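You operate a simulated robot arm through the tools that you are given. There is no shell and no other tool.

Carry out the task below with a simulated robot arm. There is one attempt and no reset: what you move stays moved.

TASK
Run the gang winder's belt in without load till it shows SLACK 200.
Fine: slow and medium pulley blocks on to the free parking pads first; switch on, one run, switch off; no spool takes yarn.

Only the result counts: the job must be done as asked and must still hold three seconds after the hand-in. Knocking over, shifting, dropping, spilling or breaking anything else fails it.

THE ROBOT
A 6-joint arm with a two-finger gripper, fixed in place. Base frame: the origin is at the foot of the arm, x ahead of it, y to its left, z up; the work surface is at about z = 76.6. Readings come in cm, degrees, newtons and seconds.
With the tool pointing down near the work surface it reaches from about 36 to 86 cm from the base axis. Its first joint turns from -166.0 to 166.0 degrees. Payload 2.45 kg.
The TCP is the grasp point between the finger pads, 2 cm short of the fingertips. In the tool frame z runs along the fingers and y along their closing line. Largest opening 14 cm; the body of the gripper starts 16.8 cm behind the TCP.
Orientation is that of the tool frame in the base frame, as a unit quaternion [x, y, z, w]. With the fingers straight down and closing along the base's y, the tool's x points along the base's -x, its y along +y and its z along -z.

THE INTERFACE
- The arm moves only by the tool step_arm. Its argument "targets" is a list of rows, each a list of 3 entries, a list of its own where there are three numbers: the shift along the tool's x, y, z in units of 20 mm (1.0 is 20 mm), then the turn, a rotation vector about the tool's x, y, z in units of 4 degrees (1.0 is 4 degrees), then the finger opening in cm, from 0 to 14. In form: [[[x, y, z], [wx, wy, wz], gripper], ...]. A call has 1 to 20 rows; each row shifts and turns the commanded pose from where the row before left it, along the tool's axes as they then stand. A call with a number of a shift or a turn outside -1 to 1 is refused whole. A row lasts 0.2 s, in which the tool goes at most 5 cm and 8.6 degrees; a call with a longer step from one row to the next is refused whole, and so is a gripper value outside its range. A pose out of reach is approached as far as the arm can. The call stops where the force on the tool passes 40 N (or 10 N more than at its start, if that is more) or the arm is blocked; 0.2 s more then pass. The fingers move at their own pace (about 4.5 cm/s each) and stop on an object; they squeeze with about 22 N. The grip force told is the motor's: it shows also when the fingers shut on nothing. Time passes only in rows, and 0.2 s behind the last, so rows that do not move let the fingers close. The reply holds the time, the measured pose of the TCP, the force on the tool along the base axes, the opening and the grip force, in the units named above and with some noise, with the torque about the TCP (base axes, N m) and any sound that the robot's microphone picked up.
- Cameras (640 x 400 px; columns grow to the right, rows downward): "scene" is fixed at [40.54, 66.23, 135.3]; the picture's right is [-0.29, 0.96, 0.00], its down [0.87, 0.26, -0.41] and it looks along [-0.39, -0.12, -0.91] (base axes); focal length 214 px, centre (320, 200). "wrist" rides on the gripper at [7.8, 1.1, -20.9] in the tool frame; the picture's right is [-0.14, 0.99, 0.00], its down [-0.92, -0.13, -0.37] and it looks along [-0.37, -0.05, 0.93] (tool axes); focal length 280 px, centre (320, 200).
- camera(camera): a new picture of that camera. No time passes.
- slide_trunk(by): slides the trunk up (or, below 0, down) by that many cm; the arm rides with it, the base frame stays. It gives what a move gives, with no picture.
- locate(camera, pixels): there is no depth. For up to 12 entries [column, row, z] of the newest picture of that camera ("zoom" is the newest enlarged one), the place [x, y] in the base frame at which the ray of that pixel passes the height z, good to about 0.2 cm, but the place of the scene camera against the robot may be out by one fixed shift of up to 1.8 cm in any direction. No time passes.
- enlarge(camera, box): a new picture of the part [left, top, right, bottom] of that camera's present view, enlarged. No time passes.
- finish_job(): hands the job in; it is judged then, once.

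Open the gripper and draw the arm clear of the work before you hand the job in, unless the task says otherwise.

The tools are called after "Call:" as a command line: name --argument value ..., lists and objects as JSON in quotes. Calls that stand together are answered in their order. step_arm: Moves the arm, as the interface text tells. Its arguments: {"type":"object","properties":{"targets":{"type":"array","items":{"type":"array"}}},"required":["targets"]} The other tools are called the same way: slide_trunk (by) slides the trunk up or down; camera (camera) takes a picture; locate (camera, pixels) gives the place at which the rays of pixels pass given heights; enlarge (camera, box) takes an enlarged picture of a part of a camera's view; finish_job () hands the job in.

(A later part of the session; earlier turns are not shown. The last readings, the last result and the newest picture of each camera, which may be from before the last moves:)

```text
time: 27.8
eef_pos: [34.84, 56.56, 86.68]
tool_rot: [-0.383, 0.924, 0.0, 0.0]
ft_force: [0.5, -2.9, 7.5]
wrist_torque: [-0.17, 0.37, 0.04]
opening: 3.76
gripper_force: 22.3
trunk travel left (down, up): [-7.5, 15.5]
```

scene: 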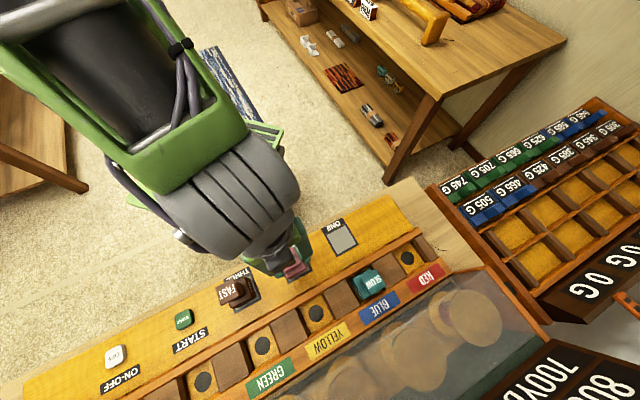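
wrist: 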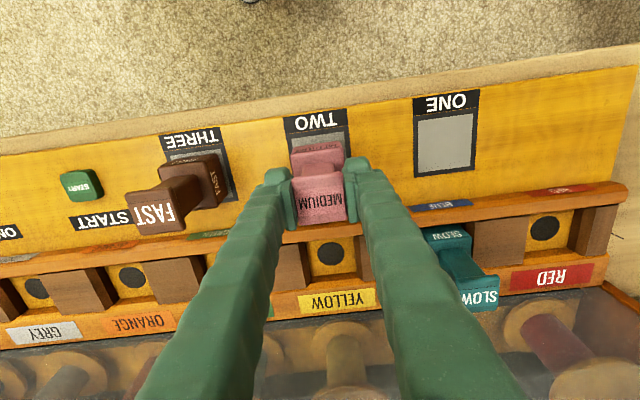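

Contact at z≈86.7 (+7.5 N). I relieve the preload by under 1 mm, then open the fingers.

Call:
step_arm --targets '[[[0, 0, -0.03], [0, 0, 0], 2], [[0, 0, 0], [0, 0, 0], 2]]'

Call:
camera --camera "wrist"

Call:
enlarge --camera "wrist" --box '[230, 80, 430, 240]'

```text
time: 28.4
eef_pos: [34.84, 56.55, 86.7]
tool_rot: [-0.383, 0.924, 0.001, 0.001]
ft_force: [1.7, -1.2, 7.2]
wrist_torque: [-0.02, 0.18, 0.06]
opening: 3.75
gripper_force: 22.2
trunk travel left (down, up): [-7.5, 15.5]
```

```text
taken
```

wrist: 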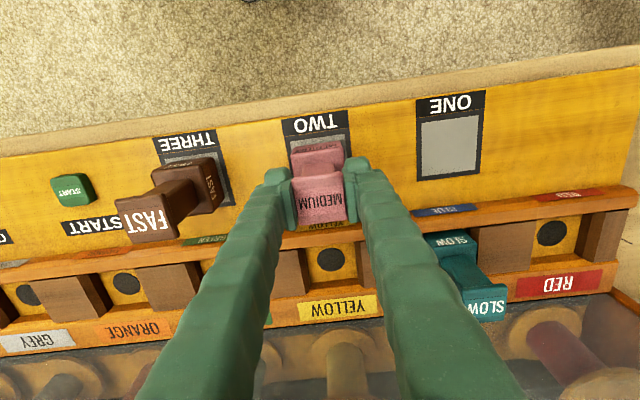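

```text
2.50 times, centred on (330, 160) of wrist
```

zoom: 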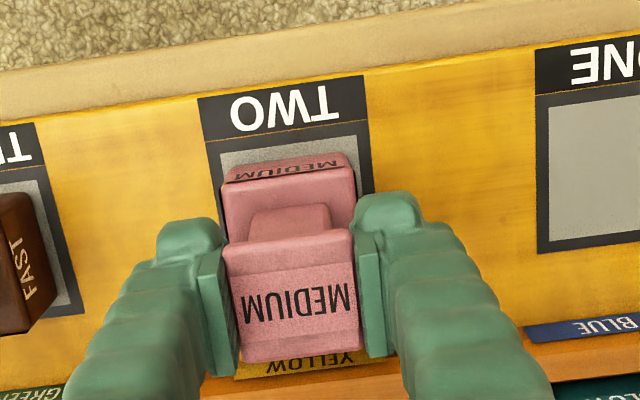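

MEDIUM sits on TWO. I open the fingers to 8 cm and then raise straight up.

Call:
step_arm --targets '[[[0, 0, 0], [0, 0, 0], 4.5], [[0, 0, 0], [0, 0, 0], 6], [[0, 0, 0], [0, 0, 0], 8], [[0, 0, 0], [0, 0, 0], 8], [[0, 0, -0.5], [0, 0, 0], 8], [[0, 0, -0.9], [0, 0, 0], 8], [[0, 0, -0.9], [0, 0, 0], 8], [[0, 0, -0.9], [0, 0, 0], 9], [[0, 0, -0.9], [0, 0, 0], 9], [[0, 0, -0.9], [0, 0, 0], 9]]'

Call:
camera --camera "wrist"

Call:
enlarge --camera "wrist" --box '[250, 80, 410, 200]'

```text
time: 30.6
eef_pos: [34.87, 56.63, 96.64]
tool_rot: [-0.383, 0.924, 0.0, -0.001]
ft_force: [0.0, 0.0, -0.6]
wrist_torque: [0.01, 0.0, -0.03]
opening: 9.0
gripper_force: 0.0
trunk travel left (down, up): [-7.5, 15.5]
```

```text
taken
```

wrist: 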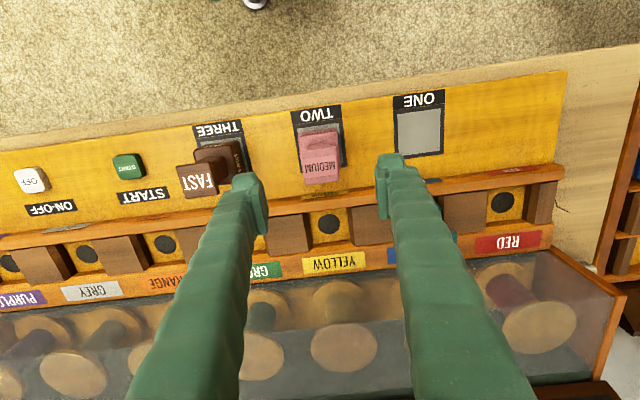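

```text
3.33 times, centred on (330, 140) of wrist
```

zoom: 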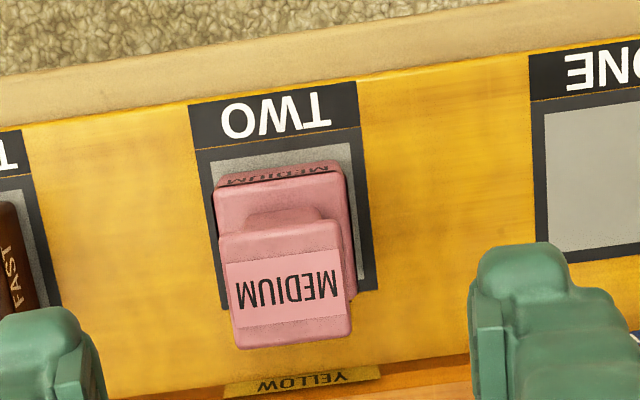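

MEDIUM stands on TWO. I move toward SLOW at BLUE (≈(34.15,74.4)), stopping a bit behind it to measure it.

Call:
step_arm --targets '[[[-0.5, 0.82, 0], [0, 0, 0], 10], [[-0.5, 0.82, 0], [0, 0, 0], 12], [[-0.5, 0.82, 0], [0, 0, 0], 14], [[-0.5, 0.82, 0], [0, 0, 0], 14], [[-0.5, 0.82, 0], [0, 0, 0], 14], [[-0.5, 0.82, 0], [0, 0, 0], 14], [[-0.5, 0.82, 0], [0, 0, 0], 14], [[-0.5, 0.82, 0], [0, 0, 0], 14], [[0, 0, 0], [0, 0, 0], 14]]'

Call:
camera --camera "wrist"

Call:
enlarge --camera "wrist" --box '[220, 100, 440, 250]'

Call:
camera --camera "scene"

```text
time: 32.6
eef_pos: [31.19, 71.59, 96.44]
tool_rot: [-0.382, 0.924, -0.001, 0.0]
ft_force: [-0.1, 0.3, -0.2]
wrist_torque: [0.01, 0.02, 0.02]
opening: 14.02
gripper_force: 0.1
trunk travel left (down, up): [-7.5, 15.5]
```

```text
taken
```

wrist: 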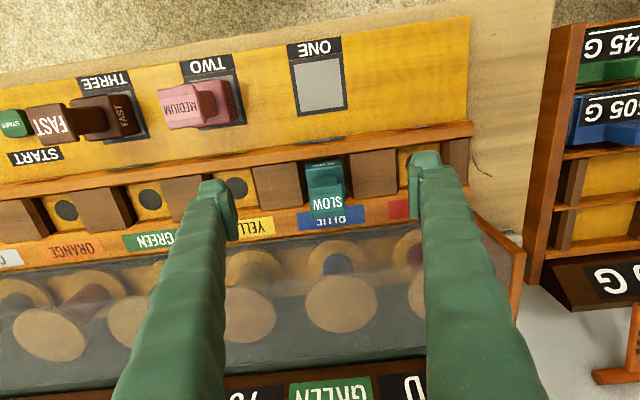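

```text
2.67 times, centred on (330, 175) of wrist
```

zoom: 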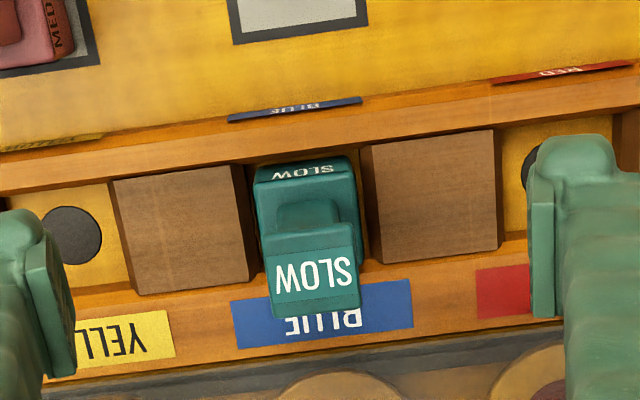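

```text
taken
```

scene: 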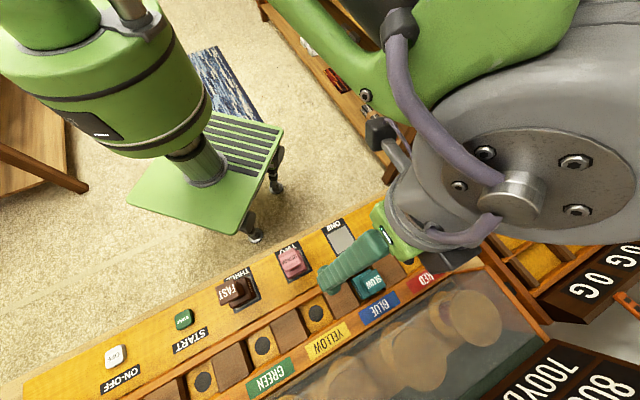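

SLOW's cap top face corners in the zoom are (263,258),(352,248),(360,308),(272,318). I locate them at z=88.3.

Call:
enlarge --camera "wrist" --box '[220, 100, 440, 250]'

Call:
locate --camera "zoom" --pixels '[[263, 256, 88.3], [352, 246, 88.3], [360, 306, 88.3], [272, 316, 88.3], [73, 235, 77.3]]'

Call:
enlarge --camera "scene" --box '[210, 200, 410, 340]'

```text
2.67 times, centred on (330, 175) of wrist
```

zoom: 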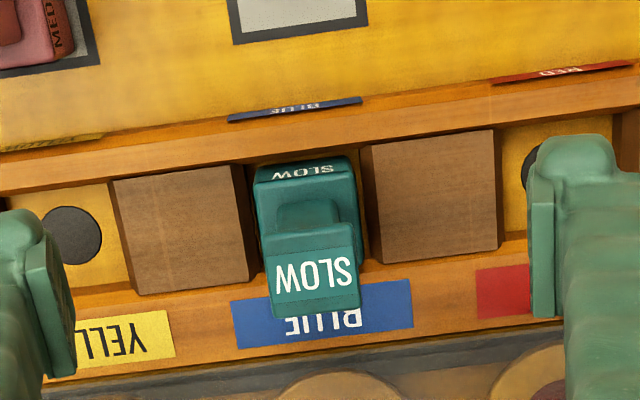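

```text
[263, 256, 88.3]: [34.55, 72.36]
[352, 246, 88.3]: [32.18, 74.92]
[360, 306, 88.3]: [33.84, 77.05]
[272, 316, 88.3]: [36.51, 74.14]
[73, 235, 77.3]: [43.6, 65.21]
```

```text
2.86 times, centred on (310, 270) of scene
```

zoom: 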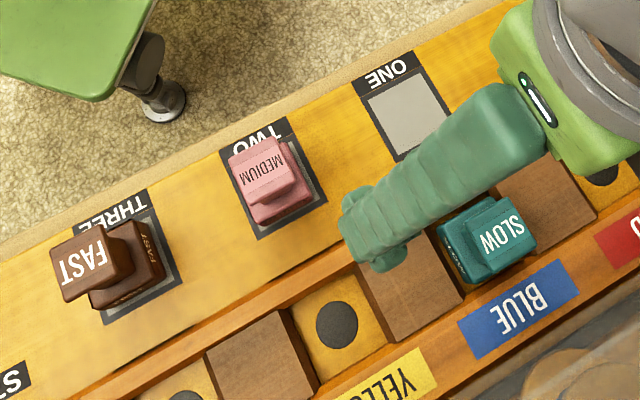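

SLOW's cap centre is (34.27,74.62), in line with the TCP along the row. MEDIUM looks well centred on TWO in the scene zoom (275,180). I move out 4.3 cm and descend around SLOW's cap.

Call:
step_arm --targets '[[[-0.72, 0, 0], [0, 0, 0], 14], [[-0.72, 0, 0], [0, 0, 0], 13], [[-0.72, 0, 0], [0, 0, 0], 11], [[0, 0, 0.7], [0, 0, 0], 10], [[0, 0, 0.7], [0, 0, 0], 9], [[0, 0, 0.7], [0, 0, 0], 9], [[0, 0, 0.7], [0, 0, 0], 9]]'

Call:
camera --camera "wrist"

```text
time: 34.2
eef_pos: [34.13, 74.64, 90.89]
tool_rot: [-0.382, 0.924, -0.001, -0.001]
ft_force: [0.2, 0.1, 0.7]
wrist_torque: [-0.02, -0.01, -0.03]
opening: 9.04
gripper_force: 0.0
trunk travel left (down, up): [-7.5, 15.5]
```

```text
taken
```

wrist: 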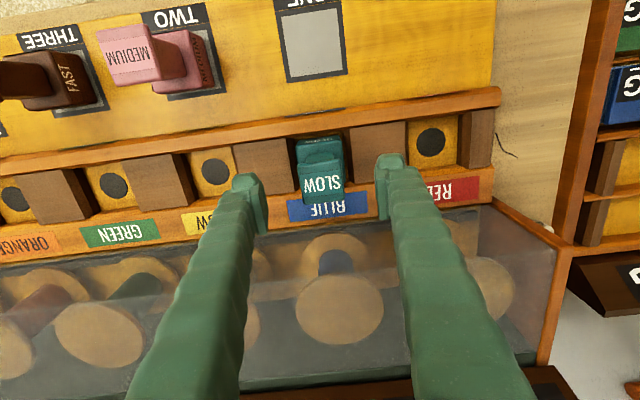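

The SLOW cap (321,186) is centred between the fingers at z=90.9. I descend 4.2 cm more and close.

Call:
step_arm --targets '[[[0, 0, 0.7], [0, 0, 0], 9], [[0, 0, 0.7], [0, 0, 0], 9], [[0, 0, 0.7], [0, 0, 0], 9], [[0, 0, 0], [0, 0, 0], 7], [[0, 0, 0], [0, 0, 0], 5], [[0, 0, 0], [0, 0, 0], 4], [[0, 0, 0], [0, 0, 0], 2], [[0, 0, 0], [0, 0, 0], 2], [[0, 0, 0], [0, 0, 0], 2]]'

Call:
camera --camera "wrist"

```text
time: 36.2
eef_pos: [34.23, 74.6, 86.87]
tool_rot: [-0.383, 0.924, 0.001, 0.0]
ft_force: [-0.8, 1.2, 0.8]
wrist_torque: [0.04, 0.02, 0.02]
opening: 3.72
gripper_force: 21.9
trunk travel left (down, up): [-7.5, 15.5]
```

```text
taken
```

wrist: 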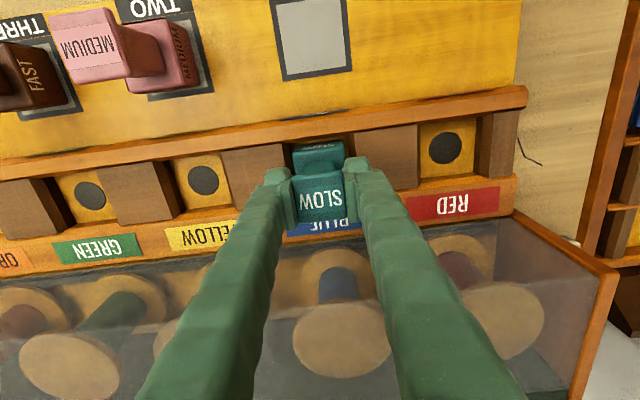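

SLOW is gripped (3.72 cm, 21.9 N). I lift it straight up about 11 cm.

Call:
step_arm --targets '[[[0, 0, -0.25], [0, 0, 0], 2], [[0, 0, -0.25], [0, 0, 0], 2], [[0, 0, -0.5], [0, 0, 0], 2], [[0, 0, -0.9], [0, 0, 0], 2], [[0, 0, -0.9], [0, 0, 0], 2], [[0, 0, -0.9], [0, 0, 0], 2], [[0, 0, -0.9], [0, 0, 0], 2], [[0, 0, -0.9], [0, 0, 0], 2], [[0, 0, 0], [0, 0, 0], 2]]'

Call:
camera --camera "wrist"

Call:
enlarge --camera "wrist" --box '[180, 0, 400, 140]'

```text
time: 38.2
eef_pos: [34.33, 74.6, 97.83]
tool_rot: [-0.383, 0.924, 0.0, 0.0]
ft_force: [-0.5, -0.6, -2.3]
wrist_torque: [-0.02, -0.03, 0.03]
opening: 3.74
gripper_force: 21.8
trunk travel left (down, up): [-7.5, 15.5]
```

```text
taken
```

wrist: 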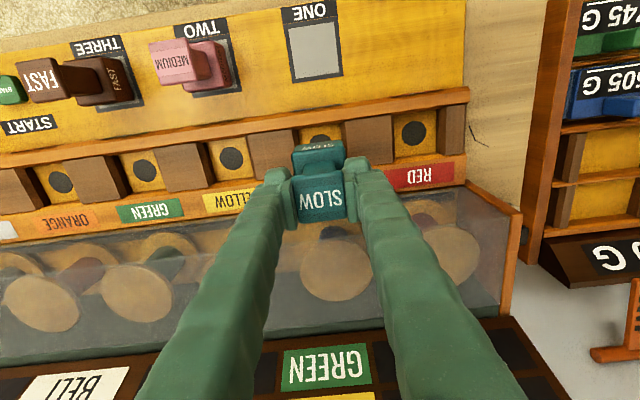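

```text
2.86 times, centred on (290, 70) of wrist
```

zoom: 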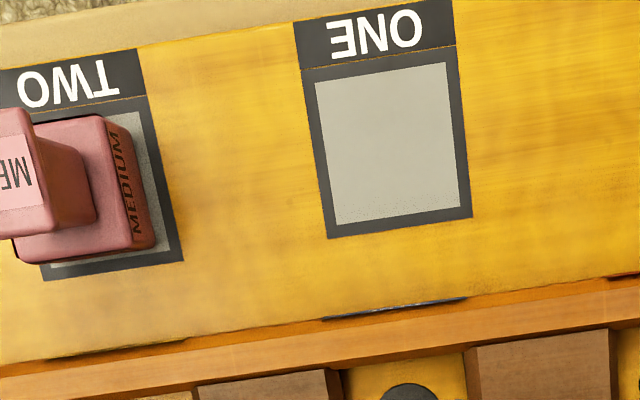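

I locate ONE's grey corners once more: zoom (314,82),(446,62),(460,205),(335,225).

Call:
locate --camera "zoom" --pixels '[[314, 82, 77.3], [446, 62, 77.3], [460, 205, 77.3], [335, 225, 77.3], [172, 250, 77.3], [155, 243, 77.3], [50, 265, 77.3], [131, 108, 77.3]]'

```text
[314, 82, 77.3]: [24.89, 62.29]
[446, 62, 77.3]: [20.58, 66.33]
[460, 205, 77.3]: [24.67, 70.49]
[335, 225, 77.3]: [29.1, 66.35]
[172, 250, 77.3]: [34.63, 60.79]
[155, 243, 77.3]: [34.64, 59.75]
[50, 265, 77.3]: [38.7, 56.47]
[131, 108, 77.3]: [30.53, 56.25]
```

ONE's centre is (24.7,66.5). I carry SLOW straight back to above ONE.

Call:
step_arm --targets '[[[0.785, 0.066, 0], [0, 0, 0], 2], [[0.785, 0.066, 0], [0, 0, 0], 2], [[0.785, 0.066, 0], [0, 0, 0], 2], [[0.785, 0.066, 0], [0, 0, 0], 2], [[0.785, 0.066, 0], [0, 0, 0], 2], [[0.785, 0.066, 0], [0, 0, 0], 2], [[0.785, 0.066, 0], [0, 0, 0], 2], [[0.785, 0.066, 0], [0, 0, 0], 2], [[0, 0, 0], [0, 0, 0], 2]]'

Call:
camera --camera "wrist"

```text
time: 40.2
eef_pos: [24.5, 66.39, 97.61]
tool_rot: [-0.383, 0.924, 0.001, 0.0]
ft_force: [-0.3, 0.3, -2.0]
wrist_torque: [0.0, 0.0, -0.03]
opening: 3.74
gripper_force: 22.1
trunk travel left (down, up): [-7.5, 15.5]
```

```text
taken
```

wrist: 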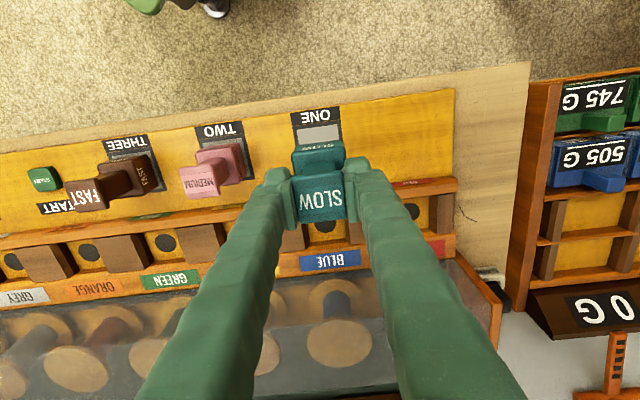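

Over ONE within 0.2 cm. I correct outward slightly and lower to z≈87.8.

Call:
step_arm --targets '[[[-0.08, -0.03, 0], [0, 0, 0], 2], [[0, 0, 0.82], [0, 0, 0], 2], [[0, 0, 0.82], [0, 0, 0], 2], [[0, 0, 0.82], [0, 0, 0], 2], [[0, 0, 0.82], [0, 0, 0], 2], [[0, 0, 0.82], [0, 0, 0], 2], [[0, 0, 0.82], [0, 0, 0], 2], [[0, 0, 0], [0, 0, 0], 2]]'

Call:
enlarge --camera "wrist" --box '[230, 80, 430, 240]'

```text
time: 42.0
eef_pos: [24.83, 66.38, 87.82]
tool_rot: [-0.383, 0.924, -0.001, 0.0]
ft_force: [0.0, -0.3, -3.6]
wrist_torque: [0.0, -0.03, -0.03]
opening: 3.74
gripper_force: 21.7
trunk travel left (down, up): [-7.5, 15.5]
```

```text
2.50 times, centred on (330, 160) of wrist
```

zoom: 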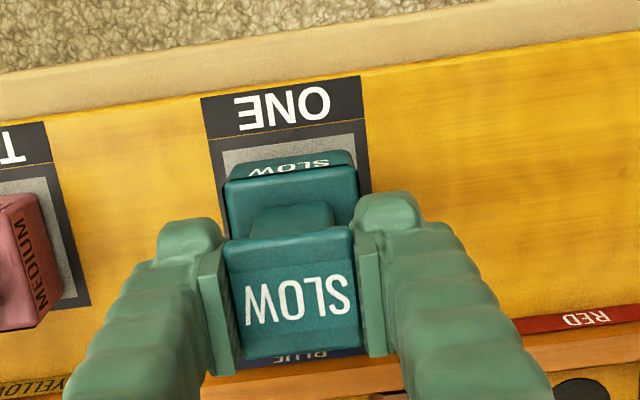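

SLOW is centred over ONE. I lower in small steps toward contact expected at about z≈86.9.

Call:
step_arm --targets '[[[0, 0, 0.12], [0, 0, 0], 2], [[0, 0, 0.12], [0, 0, 0], 2]]'

```text
time: 42.6
eef_pos: [24.74, 66.43, 87.44]
tool_rot: [-0.383, 0.924, 0.0, -0.001]
ft_force: [0.6, 0.3, -3.0]
wrist_torque: [0.02, 0.03, 0.02]
opening: 3.72
gripper_force: 21.8
trunk travel left (down, up): [-7.5, 15.5]
```

Still free (-3 N). I lower further.

Call:
step_arm --targets '[[[0, 0, 0.1], [0, 0, 0], 2], [[0, 0, 0.08], [0, 0, 0], 2]]'

```text
time: 43.2
eef_pos: [24.81, 66.42, 86.96]
tool_rot: [-0.383, 0.924, 0.0, 0.0]
ft_force: [-0.2, 0.6, -2.3]
wrist_torque: [0.02, -0.01, 0.01]
opening: 3.75
gripper_force: 21.6
trunk travel left (down, up): [-7.5, 15.5]
```

Not yet in clear contact at z=86.96 (-2.3 N). Another 1–2 mm.

Call:
step_arm --targets '[[[0, 0, 0.06], [0, 0, 0], 2], [[0, 0, 0.03], [0, 0, 0], 2]]'

```text
time: 43.8
eef_pos: [24.8, 66.46, 87.09]
tool_rot: [-0.383, 0.924, 0.001, 0.0]
ft_force: [1.0, 0.7, -3.1]
wrist_torque: [0.03, 0.0, 0.02]
opening: 3.75
gripper_force: 21.7
trunk travel left (down, up): [-7.5, 15.5]
```

No contact yet; I go on by small amounts.

Call:
step_arm --targets '[[[0, 0, 0.06], [0, 0, 0], 2], [[0, 0, 0.04], [0, 0, 0], 2]]'

```text
time: 44.4
eef_pos: [24.75, 66.44, 86.87]
tool_rot: [-0.382, 0.924, 0.0, 0.001]
ft_force: [-0.6, -1.2, -0.3]
wrist_torque: [-0.08, -0.09, -0.02]
opening: 3.74
gripper_force: 21.9
trunk travel left (down, up): [-7.5, 15.5]
```

The force has gone from -3 to about -0.3 N: the block is touching the pad. I go 0.6 mm more, then open and rise.

Call:
step_arm --targets '[[[0, 0, 0.03], [0, 0, 0], 2], [[0, 0, 0], [0, 0, 0], 4.5], [[0, 0, 0], [0, 0, 0], 6], [[0, 0, 0], [0, 0, 0], 8], [[0, 0, 0], [0, 0, 0], 8], [[0, 0, -0.5], [0, 0, 0], 8], [[0, 0, -0.9], [0, 0, 0], 8], [[0, 0, -0.9], [0, 0, 0], 8], [[0, 0, -0.9], [0, 0, 0], 9], [[0, 0, -0.9], [0, 0, 0], 9], [[0, 0, -0.9], [0, 0, 0], 9]]'

Call:
camera --camera "wrist"

Call:
enlarge --camera "wrist" --box '[250, 80, 410, 200]'

```text
time: 46.8
eef_pos: [24.79, 66.4, 96.6]
tool_rot: [-0.382, 0.924, 0.0, 0.001]
ft_force: [0.6, 0.2, -0.4]
wrist_torque: [0.02, 0.0, 0.0]
opening: 9.0
gripper_force: 0.2
trunk travel left (down, up): [-7.5, 15.5]
```

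```text
taken
```

wrist: 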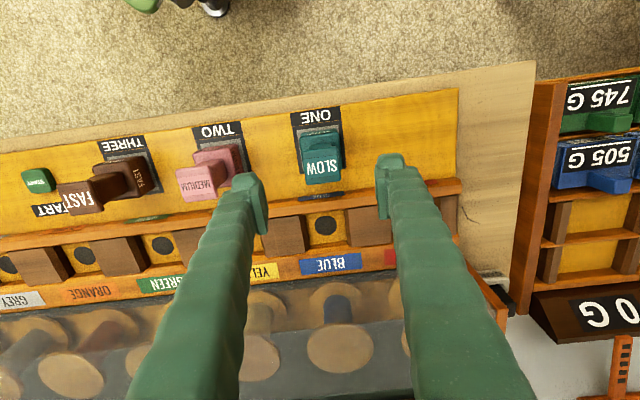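

```text
3.33 times, centred on (330, 140) of wrist
```

zoom: 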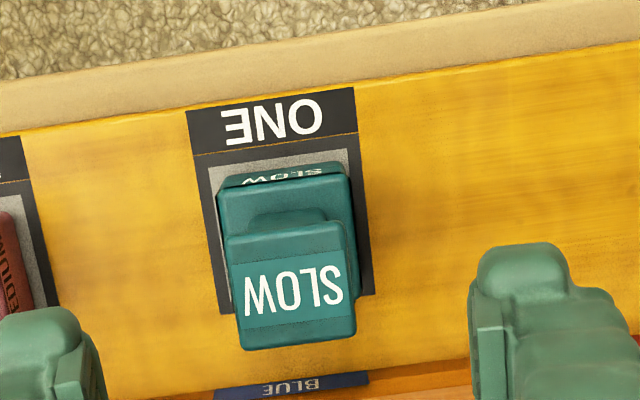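

SLOW stands on ONE. Now I travel along the row toward the START and ON-OFF buttons at z≈100, closing the fingers on the way.

Call:
step_arm --targets '[[[0, -0.5, -0.5], [0, 0, 0], 9], [[0, -1, -0.3], [0, 0, 0], 9], [[0, -1, -0.3], [0, 0, 0], 9], [[0, -1, -0.3], [0, 0, 0], 9], [[0, -1, -0.3], [0, 0, 0], 9], [[0, -1, 0], [0, 0, 0], 9], [[0, -1, 0], [0, 0, 0], 9], [[0, -1, 0], [0, 0, 0], 9], [[0, -1, 0], [0, 0, 0], 9], [[0, -1, 0], [0, 0, 0], 9], [[0, -1, 0], [0, 0, 0], 9], [[0, -1, 0], [0, 0, 0], 9], [[0, -1, 0], [0, 0, 0], 9], [[0, -1, 0], [0, 0, 0], 9], [[0, -1, 0], [0, 0, 0], 9], [[0, -1, 0], [0, 0, 0], 9], [[0, -1, 0], [0, 0, 0], 9], [[0, -1, 0], [0, 0, 0], 9], [[0, -1, 0], [0, 0, 0], 9], [[0, -1, 0], [0, 0, 0], 9]]'

Call:
camera --camera "wrist"

Call:
camera --camera "scene"

```text
time: 51.0
eef_pos: [52.37, 38.88, 99.97]
tool_rot: [-0.383, 0.924, 0.0, -0.001]
ft_force: [-0.5, 0.5, -0.7]
wrist_torque: [0.04, -0.01, -0.01]
opening: 8.98
gripper_force: 0.1
trunk travel left (down, up): [-7.5, 15.5]
```

```text
taken
```

wrist: 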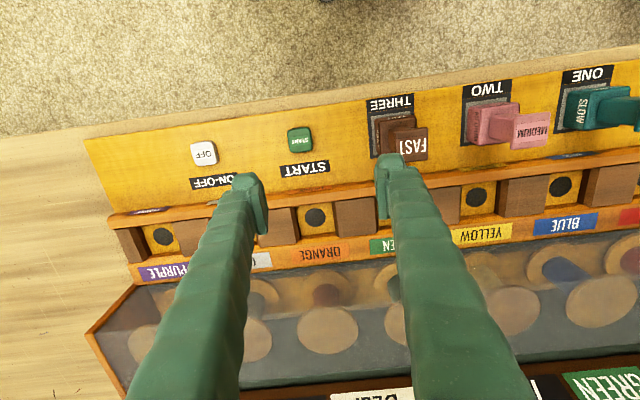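

```text
taken
```

scene: 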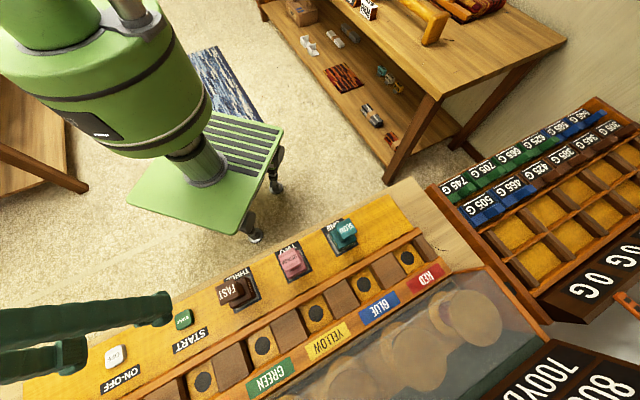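

Scene shows ONE, TWO, THREE all occupied and the stations empty. I enlarge the two buttons to judge their shape and height.

Call:
enlarge --camera "wrist" --box '[170, 110, 340, 210]'

Call:
locate --camera "wrist" --pixels '[[300, 140, 77.0], [300, 140, 79.0], [300, 140, 81.0], [204, 153, 77.0], [204, 153, 79.0], [204, 153, 81.0]]'

Call:
enlarge --camera "scene" --box '[80, 290, 220, 390]'

```text
3.76 times, centred on (255, 160) of wrist
```

zoom: 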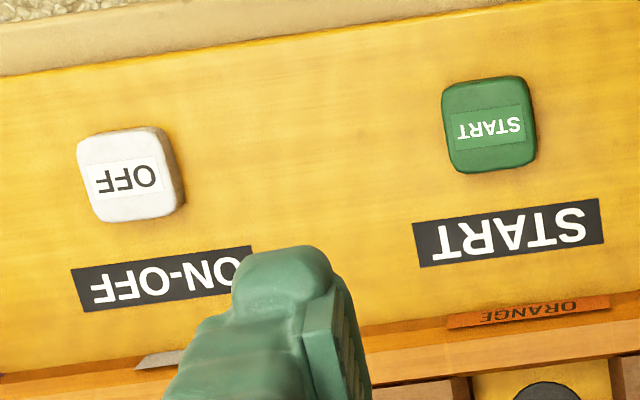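

```text
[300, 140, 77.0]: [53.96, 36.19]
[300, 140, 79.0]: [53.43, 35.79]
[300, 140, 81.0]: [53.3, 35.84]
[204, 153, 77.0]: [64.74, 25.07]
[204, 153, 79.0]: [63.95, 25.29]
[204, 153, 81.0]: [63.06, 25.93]
```

```text
4.00 times, centred on (150, 340) of scene
```

zoom: 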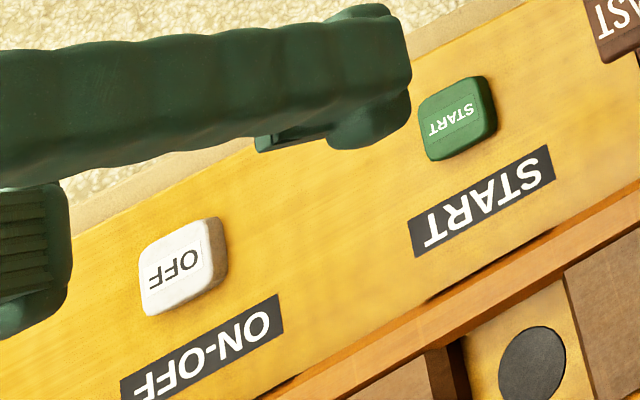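

The buttons' tops are at about z≈78: START near (53.7,36.2), OFF near (64.5,25.5). I close the fingers and move above the OFF switch to z≈86.

Call:
step_arm --targets '[[[0.046, -0.903, 0.4], [0, 0, 0], 7], [[0.046, -0.903, 0.4], [0, 0, 0], 5], [[0.046, -0.903, 0.4], [0, 0, 0], 3], [[0.046, -0.903, 0.6], [0, 0, 0], 1], [[0.046, -0.903, 0.8], [0, 0, 0], 0], [[0.046, -0.903, 0.9], [0, 0, 0], 0], [[0.046, -0.903, 0.9], [0, 0, 0], 0], [[0.046, -0.903, 0.9], [0, 0, 0], 0], [[0.046, -0.903, 0.9], [0, 0, 0], 0], [[0.046, -0.903, 0.8], [0, 0, 0], 0], [[0, 0, 0], [0, 0, 0], 0]]'

Call:
camera --camera "wrist"

Call:
camera --camera "scene"

```text
time: 53.4
eef_pos: [64.49, 25.47, 86.17]
tool_rot: [-0.383, 0.924, 0.001, 0.0]
ft_force: [0.6, 0.0, 0.4]
wrist_torque: [0.01, 0.01, 0.0]
opening: 0.0
gripper_force: 22.0
trunk travel left (down, up): [-7.5, 15.5]
```

```text
taken
```

wrist: 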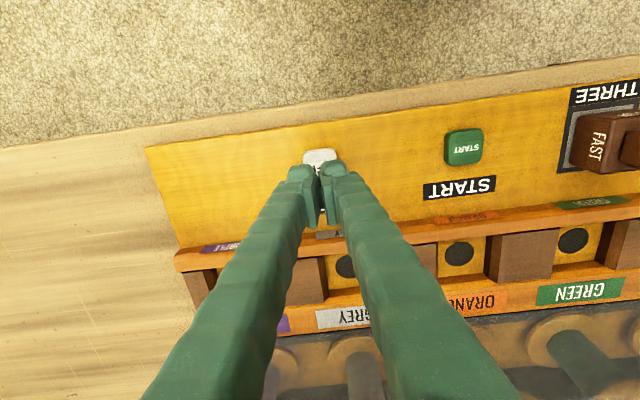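

```text
taken
```

scene: 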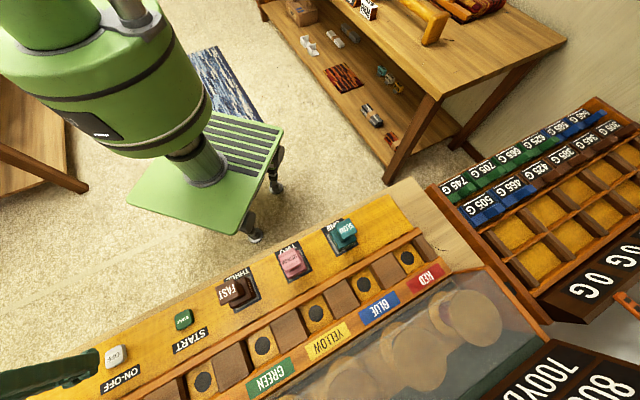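

The closed fingertips are above the OFF switch (320,160). I descend to z≈81.7, then press in small steps watching the force.

Call:
step_arm --targets '[[[0, 0, 0.75], [0, 0, 0], 0], [[0, 0, 0.75], [0, 0, 0], 0], [[0, 0, 0.75], [0, 0, 0], 0], [[0, 0, 0], [0, 0, 0], 0]]'

Call:
camera --camera "wrist"

Call:
enlarge --camera "scene" --box '[60, 300, 220, 400]'

```text
time: 54.4
eef_pos: [64.45, 25.45, 81.57]
tool_rot: [-0.382, 0.924, 0.0, 0.0]
ft_force: [0.0, 0.4, -0.8]
wrist_torque: [-0.02, -0.01, 0.0]
opening: 0.0
gripper_force: 21.7
trunk travel left (down, up): [-7.5, 15.5]
```

```text
taken
```

wrist: 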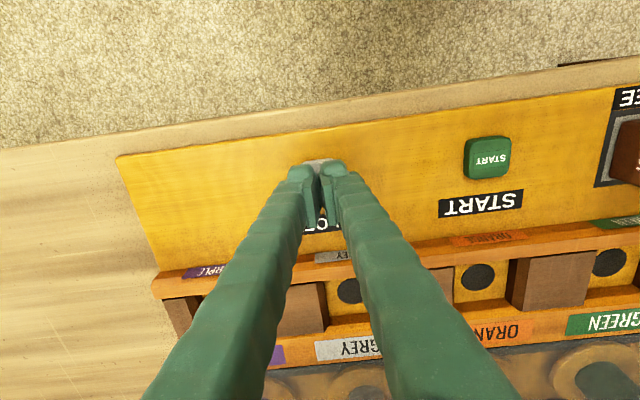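

```text
4.00 times, centred on (140, 350) of scene
```

zoom: 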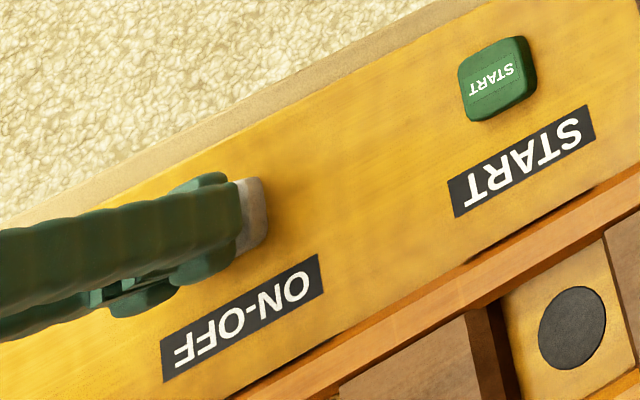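

Fingertips are just above the switch. I press down in 2 mm steps.

Call:
step_arm --targets '[[[0, 0, 0.1], [0, 0, 0], 0], [[0, 0, 0.1], [0, 0, 0], 0], [[0, 0, 0.1], [0, 0, 0], 0]]'

```text
time: 55.2
eef_pos: [64.44, 25.41, 80.93]
tool_rot: [-0.383, 0.924, 0.0, 0.001]
ft_force: [-0.2, 0.2, -0.4]
wrist_torque: [0.0, 0.0, 0.0]
opening: 0.01
gripper_force: 21.4
trunk travel left (down, up): [-7.5, 15.5]
```

No contact at z=80.93. I continue with 2 mm steps.

Call:
step_arm --targets '[[[0, 0, 0.1], [0, 0, 0], 0], [[0, 0, 0.1], [0, 0, 0], 0]]'

```text
time: 55.8
eef_pos: [64.45, 25.32, 80.55]
tool_rot: [-0.384, 0.924, -0.001, 0.0]
ft_force: [1.4, 0.1, 0.1]
wrist_torque: [0.0, 0.02, 0.01]
opening: 0.0
gripper_force: 22.5
trunk travel left (down, up): [-7.5, 15.5]
```

Still no contact at z=80.55. Two more 2 mm steps.

Call:
step_arm --targets '[[[0, 0, 0.1], [0, 0, 0], 0], [[0, 0, 0.1], [0, 0, 0], 0]]'

```text
time: 56.4
eef_pos: [64.53, 25.3, 80.15]
tool_rot: [-0.383, 0.924, 0.0, 0.0]
ft_force: [-0.5, 1.3, 0.9]
wrist_torque: [-0.01, -0.03, 0.01]
opening: 0.59
gripper_force: 29.4
trunk travel left (down, up): [-7.5, 15.5]
```

The opening jumped to 0.59 cm, so something is pushing the fingertips apart. I stop and look.

Call:
camera --camera "wrist"

Call:
enlarge --camera "wrist" --box '[240, 120, 420, 240]'

Call:
enlarge --camera "scene" --box '[60, 300, 220, 400]'

```text
taken
```

wrist: 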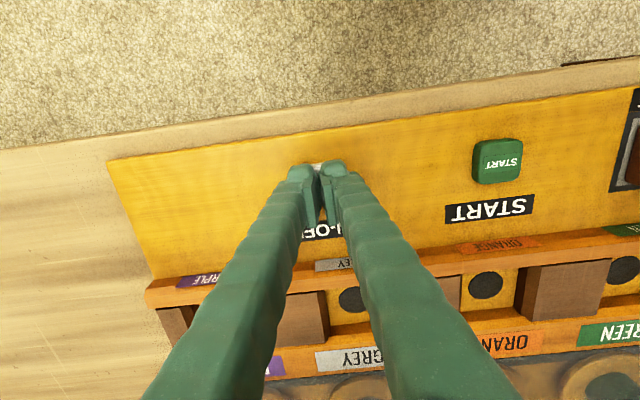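

```text
3.33 times, centred on (330, 180) of wrist
```

zoom: 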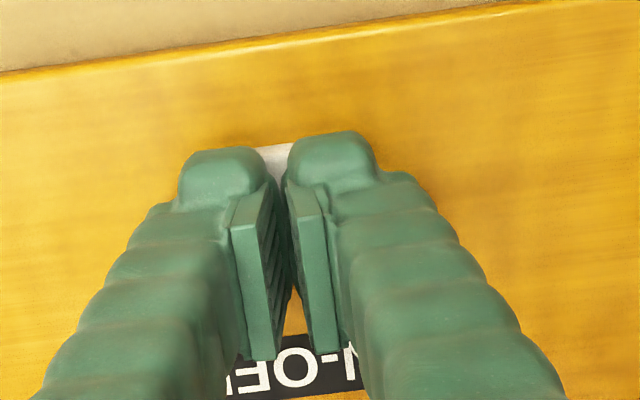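

```text
4.00 times, centred on (140, 350) of scene
```

zoom: 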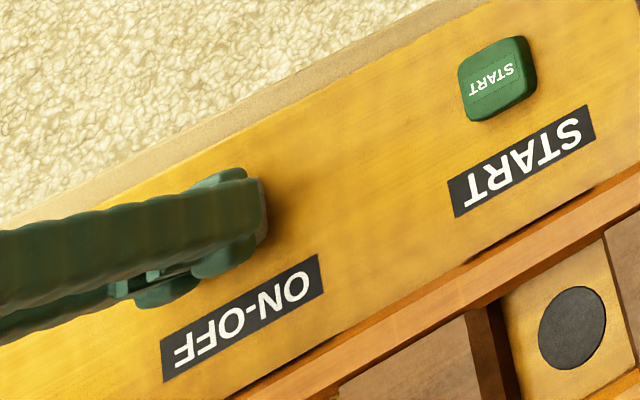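

The tips rest on the switch's rounded top and splay slightly. I set a fixed 1 cm opening so that both tips press flat, and continue down in 1 mm steps.

Call:
step_arm --targets '[[[0, 0, -0.1], [0, 0, 0], 1], [[0, 0, 0], [0, 0, 0], 1], [[0, 0, 0.1], [0, 0, 0], 1], [[0, 0, 0.05], [0, 0, 0], 1]]'

```text
time: 57.4
eef_pos: [64.41, 25.52, 80.11]
tool_rot: [-0.383, 0.924, 0.0, 0.0]
ft_force: [-1.0, -0.5, 1.7]
wrist_torque: [-0.02, 0.01, -0.01]
opening: 1.02
gripper_force: 0.0
trunk travel left (down, up): [-7.5, 15.5]
heard: click
```

A click was heard at z≈80.1. I lift straight up and read the switch label.

Call:
step_arm --targets '[[[0, 0, -0.5], [0, 0, 0], 1], [[0, 0, -0.9], [0, 0, 0], 1], [[0.3, 0.3, -0.9], [0, 0, 0], 1], [[0.9, 0.8, -0.9], [0, 0, 0], 1], [[0.9, 0.8, -0.9], [0, 0, 0], 1]]'

Call:
enlarge --camera "scene" --box '[60, 300, 220, 400]'

Call:
camera --camera "wrist"

```text
time: 58.6
eef_pos: [58.86, 25.14, 88.44]
tool_rot: [-0.384, 0.923, 0.0, 0.0]
ft_force: [-0.2, 0.2, -0.6]
wrist_torque: [0.03, 0.01, 0.0]
opening: 1.02
gripper_force: 0.1
trunk travel left (down, up): [-7.5, 15.5]
```

```text
4.00 times, centred on (140, 350) of scene
```

zoom: 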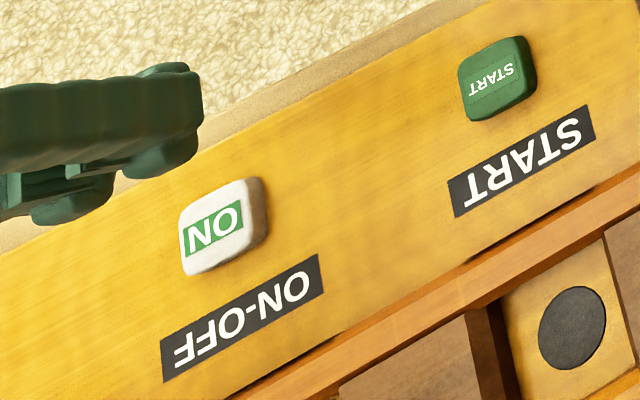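

```text
taken
```

wrist: 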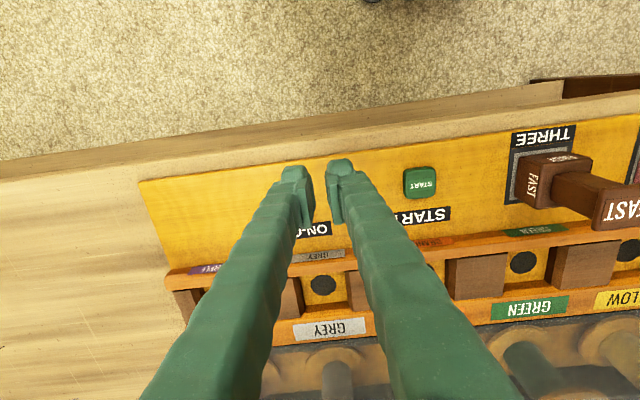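

The switch now reads ON. I move above START (≈(53.7,36.2)) and descend to just above it.

Call:
step_arm --targets '[[[-0.35, 0.958, 0], [0, 0, 0], 1], [[-0.35, 0.958, 0], [0, 0, 0], 0.6], [[-0.35, 0.958, 0], [0, 0, 0], 0.6], [[-0.35, 0.958, 0], [0, 0, 0], 0.6], [[-0.35, 0.958, 0], [0, 0, 0], 0.6], [[-0.35, 0.958, 0], [0, 0, 0], 0.6], [[0, 0, 0.8], [0, 0, 0], 0.6], [[0, 0, 0.8], [0, 0, 0], 0.6], [[0, 0, 0.8], [0, 0, 0], 0.6], [[0, 0, 0.8], [0, 0, 0], 0.6], [[0, 0, 0], [0, 0, 0], 0.6]]'

Call:
camera --camera "wrist"

Call:
enlarge --camera "scene" --box '[110, 270, 270, 370]'

```text
time: 61.0
eef_pos: [53.66, 36.32, 81.89]
tool_rot: [-0.382, 0.924, 0.0, 0.0]
ft_force: [-0.6, -0.1, -0.7]
wrist_torque: [0.02, 0.01, 0.04]
opening: 0.57
gripper_force: 0.0
trunk travel left (down, up): [-7.5, 15.5]
```

```text
taken
```

wrist: 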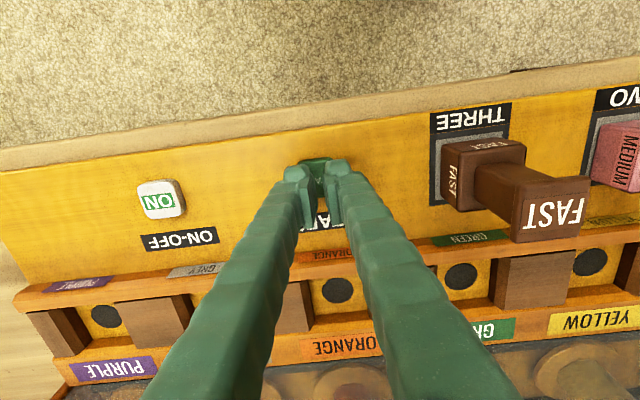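

```text
4.00 times, centred on (190, 320) of scene
```

zoom: 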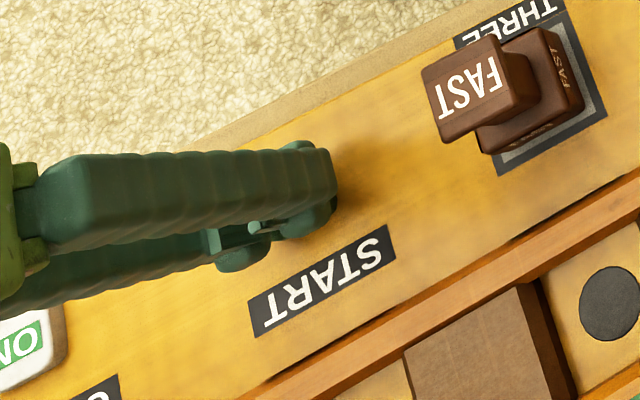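

Fingertips are right above START. I step down towards the expected contact at TCP z≈80.2.

Call:
step_arm --targets '[[[0, 0, 0.3], [0, 0, 0], 0.6], [[0, 0, 0.3], [0, 0, 0], 0.6]]'

```text
time: 61.6
eef_pos: [53.62, 36.38, 80.71]
tool_rot: [-0.383, 0.924, 0.0, 0.0]
ft_force: [0.4, 0.0, 0.1]
wrist_torque: [0.01, 0.03, -0.07]
opening: 0.61
gripper_force: 0.0
trunk travel left (down, up): [-7.5, 15.5]
```

No contact at z=80.71. Two more millimetres.

Call:
step_arm --targets '[[[0, 0, 0.1], [0, 0, 0], 0.6], [[0, 0, 0.1], [0, 0, 0], 0.6]]'

```text
time: 62.2
eef_pos: [53.7, 36.3, 80.28]
tool_rot: [-0.383, 0.924, 0.0, -0.001]
ft_force: [0.6, -0.8, 0.4]
wrist_torque: [0.03, -0.02, -0.01]
opening: 0.59
gripper_force: 0.1
trunk travel left (down, up): [-7.5, 15.5]
```

Still no click at z=80.28. I press 1 mm more at a time.

Call:
step_arm --targets '[[[0, 0, 0.07], [0, 0, 0], 0.6]]'

```text
time: 62.6
eef_pos: [53.71, 36.31, 80.28]
tool_rot: [-0.383, 0.924, 0.0, 0.0]
ft_force: [-1.1, -1.0, 1.6]
wrist_torque: [-0.02, 0.01, 0.03]
opening: 0.6
gripper_force: 0.2
trunk travel left (down, up): [-7.5, 15.5]
```

The force begins to rise (1.6 N). One more millimetre.

Call:
step_arm --targets '[[[0, 0, 0.06], [0, 0, 0], 0.6]]'

```text
time: 63.0
eef_pos: [53.71, 36.26, 80.12]
tool_rot: [-0.382, 0.924, -0.001, 0.0]
ft_force: [-0.6, -0.4, 3.4]
wrist_torque: [-0.02, -0.01, 0.0]
opening: 0.61
gripper_force: 0.0
trunk travel left (down, up): [-7.5, 15.5]
heard: click
```

START clicked. I immediately lift and tilt the camera toward the board, checking progress along the way.

Call:
step_arm --targets '[[[0, 0, -0.5], [0, 0, 0], 0.6], [[0, 0, -1], [0, 0, 0], 0.6], [[0, 0, -1], [0, 0, 0], 0.6], [[0, 0, -1], [0, -1, 0], 0.6], [[0, 0, -1], [0, -1, 0], 0.6]]'

Call:
camera --camera "wrist"

Call:
camera --camera "scene"

```text
time: 64.2
eef_pos: [53.54, 36.19, 89.07]
tool_rot: [-0.382, 0.922, 0.026, 0.064]
ft_force: [-0.2, 0.3, 0.0]
wrist_torque: [0.02, -0.03, 0.01]
opening: 0.59
gripper_force: 0.1
trunk travel left (down, up): [-7.5, 15.5]
```

```text
taken
```

wrist: 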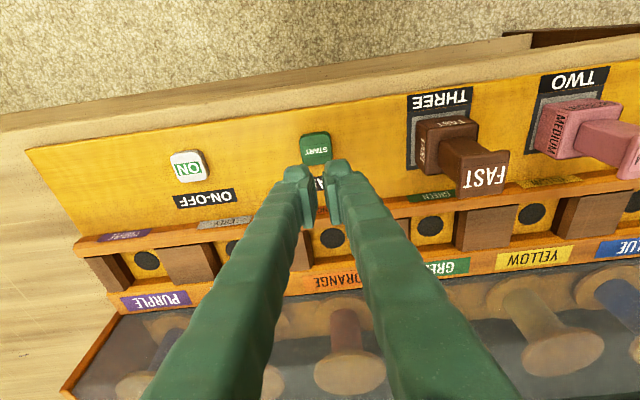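

```text
taken
```

scene: 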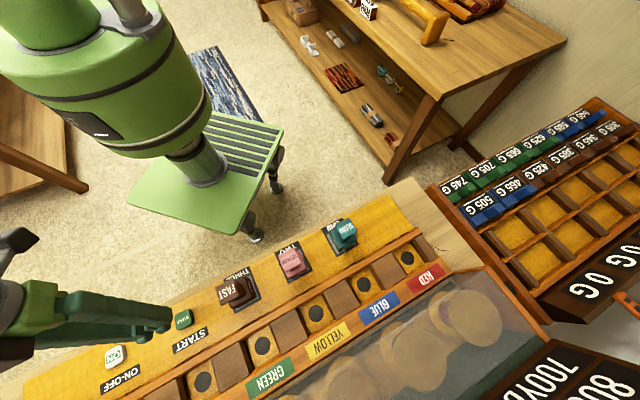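

Both buttons look unchanged; the board is not in view yet. I keep rising and tilting.

Call:
step_arm --targets '[[[0, 0, -1], [0, -1, 0], 0.6], [[0, 0, -1], [0, -1, 0], 0.6], [[0, 0, -1], [0, -1, 0], 0.6], [[0, 0, -1], [0, -1, 0], 0.6], [[0, 0, -1], [0, -1, 0], 0.6]]'

Call:
camera --camera "wrist"

```text
time: 65.4
eef_pos: [51.46, 35.64, 96.28]
tool_rot: [-0.378, 0.903, 0.091, 0.183]
ft_force: [-0.4, 0.5, -0.5]
wrist_torque: [-0.02, 0.03, -0.02]
opening: 0.59
gripper_force: 0.2
out of reach, approached as far as the arm can: row 4, 5
trunk travel left (down, up): [-7.5, 15.5]
```

```text
taken
```

wrist: 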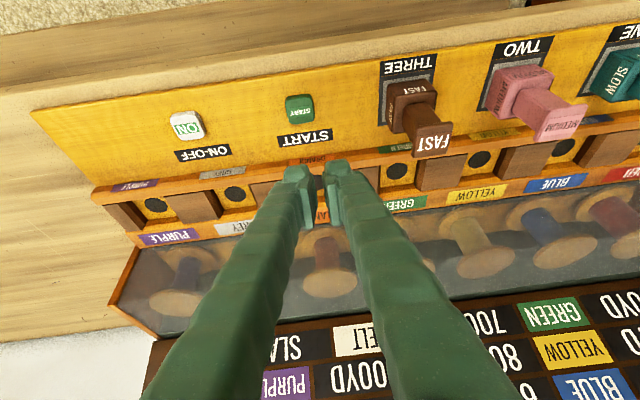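

The board comes into view: "SLA…" at (285,348), with the number hidden behind the left finger. I open the fingers and move outward/left to read it.

Call:
step_arm --targets '[[[-1, -0.6, 0], [0, 0, 0], 5], [[-1, -0.6, 0], [0, 0, 0], 9], [[-1, -0.6, 0], [0, 0, 0], 14], [[-1, -0.6, 0], [0, 0, 0], 14]]'

Call:
camera --camera "wrist"

```text
time: 66.4
eef_pos: [59.98, 37.47, 99.16]
tool_rot: [-0.378, 0.903, 0.092, 0.182]
ft_force: [0.8, -0.6, -0.2]
wrist_torque: [-0.01, 0.02, -0.01]
opening: 9.17
gripper_force: 0.1
trunk travel left (down, up): [-7.5, 15.5]
```

```text
taken
```

wrist: 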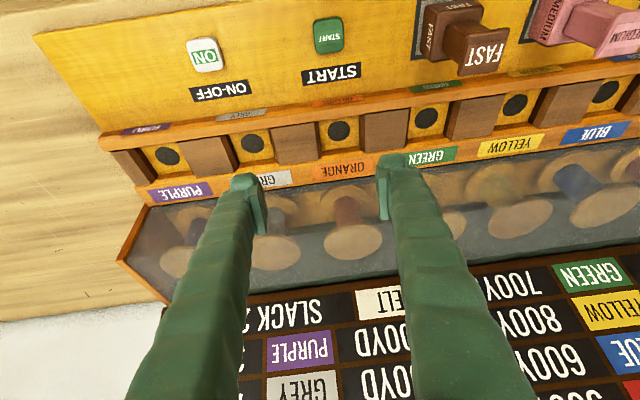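

A first digit follows SLACK at (245,325). I enlarge to read it.

Call:
enlarge --camera "wrist" --box '[200, 280, 420, 400]'

Call:
step_arm --targets '[[[0, -0.8, 0], [0, 0, 0], 14], [[0, -0.8, 0], [0, 0, 0], 14]]'

Call:
camera --camera "wrist"

```text
2.91 times, centred on (310, 340) of wrist
```

zoom: 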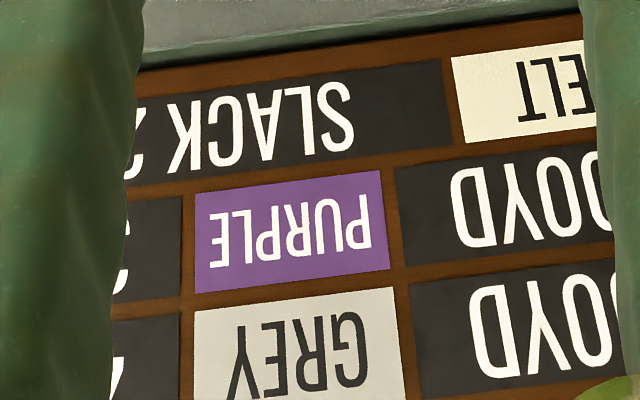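

```text
time: 67.0
eef_pos: [62.41, 35.16, 99.06]
tool_rot: [-0.378, 0.903, 0.091, 0.182]
ft_force: [0.1, 0.0, 0.1]
wrist_torque: [0.03, 0.02, 0.02]
opening: 14.02
gripper_force: 0.0
trunk travel left (down, up): [-7.5, 15.5]
```

```text
taken
```

wrist: 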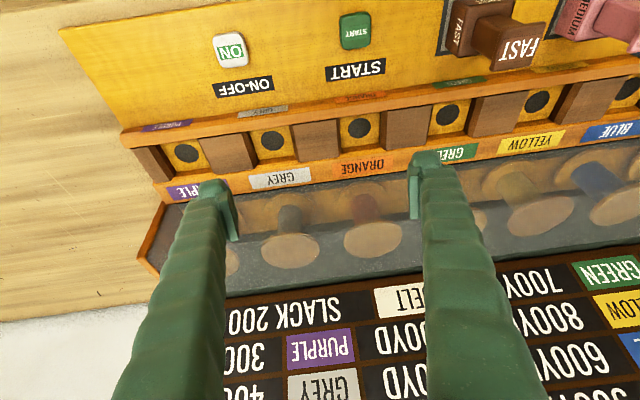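

The board reads SLACK 200. I tilt a little more to check the status field before switching off.

Call:
step_arm --targets '[[[-0.5, 0, -0.8], [0, -1, 0], 14], [[-0.5, 0, -0.8], [0, -1, 0], 14], [[-0.5, 0, -0.8], [0, -1, 0], 14]]'

Call:
camera --camera "wrist"

```text
time: 67.8
eef_pos: [62.7, 35.3, 104.9]
tool_rot: [-0.366, 0.879, 0.131, 0.275]
ft_force: [0.2, 0.7, 0.2]
wrist_torque: [-0.03, -0.01, -0.01]
opening: 14.01
gripper_force: 0.0
trunk travel left (down, up): [-7.5, 15.5]
```

```text
taken
```

wrist: 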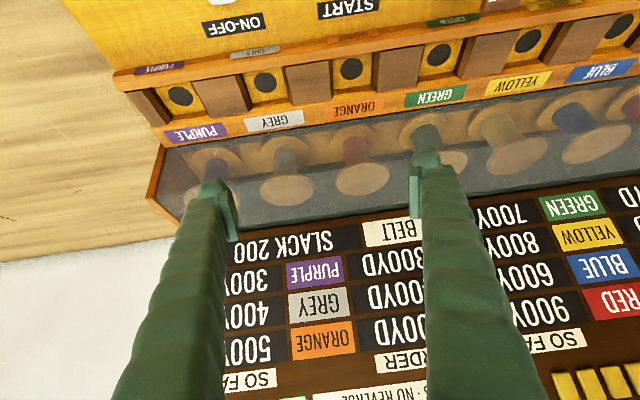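

SLACK 200 is holding. Two more rows of tilt to see the DONE field and run counter.

Call:
step_arm --targets '[[[-0.8, -0.5, -0.6], [0, -1, 0], 14], [[-0.8, -0.5, -0.6], [0, -1, 0], 14], [[-0.8, -0.5, -0.6], [0, -1, 0], 14]]'

Call:
camera --camera "wrist"

```text
time: 68.6
eef_pos: [65.9, 34.26, 110.51]
tool_rot: [-0.35, 0.846, 0.168, 0.367]
ft_force: [0.2, 0.0, -1.1]
wrist_torque: [0.02, -0.03, 0.01]
opening: 13.97
gripper_force: 0.1
trunk travel left (down, up): [-7.5, 15.5]
```

```text
taken
```

wrist: 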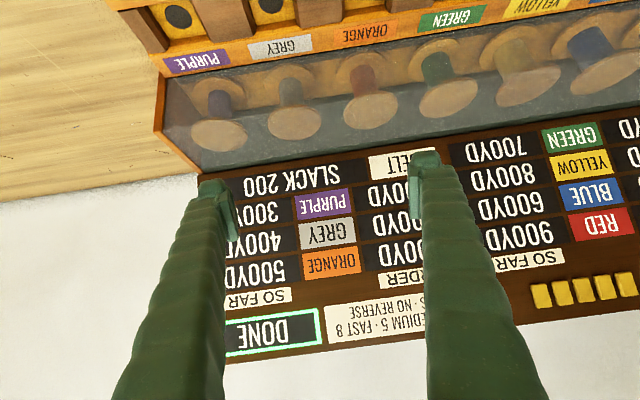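

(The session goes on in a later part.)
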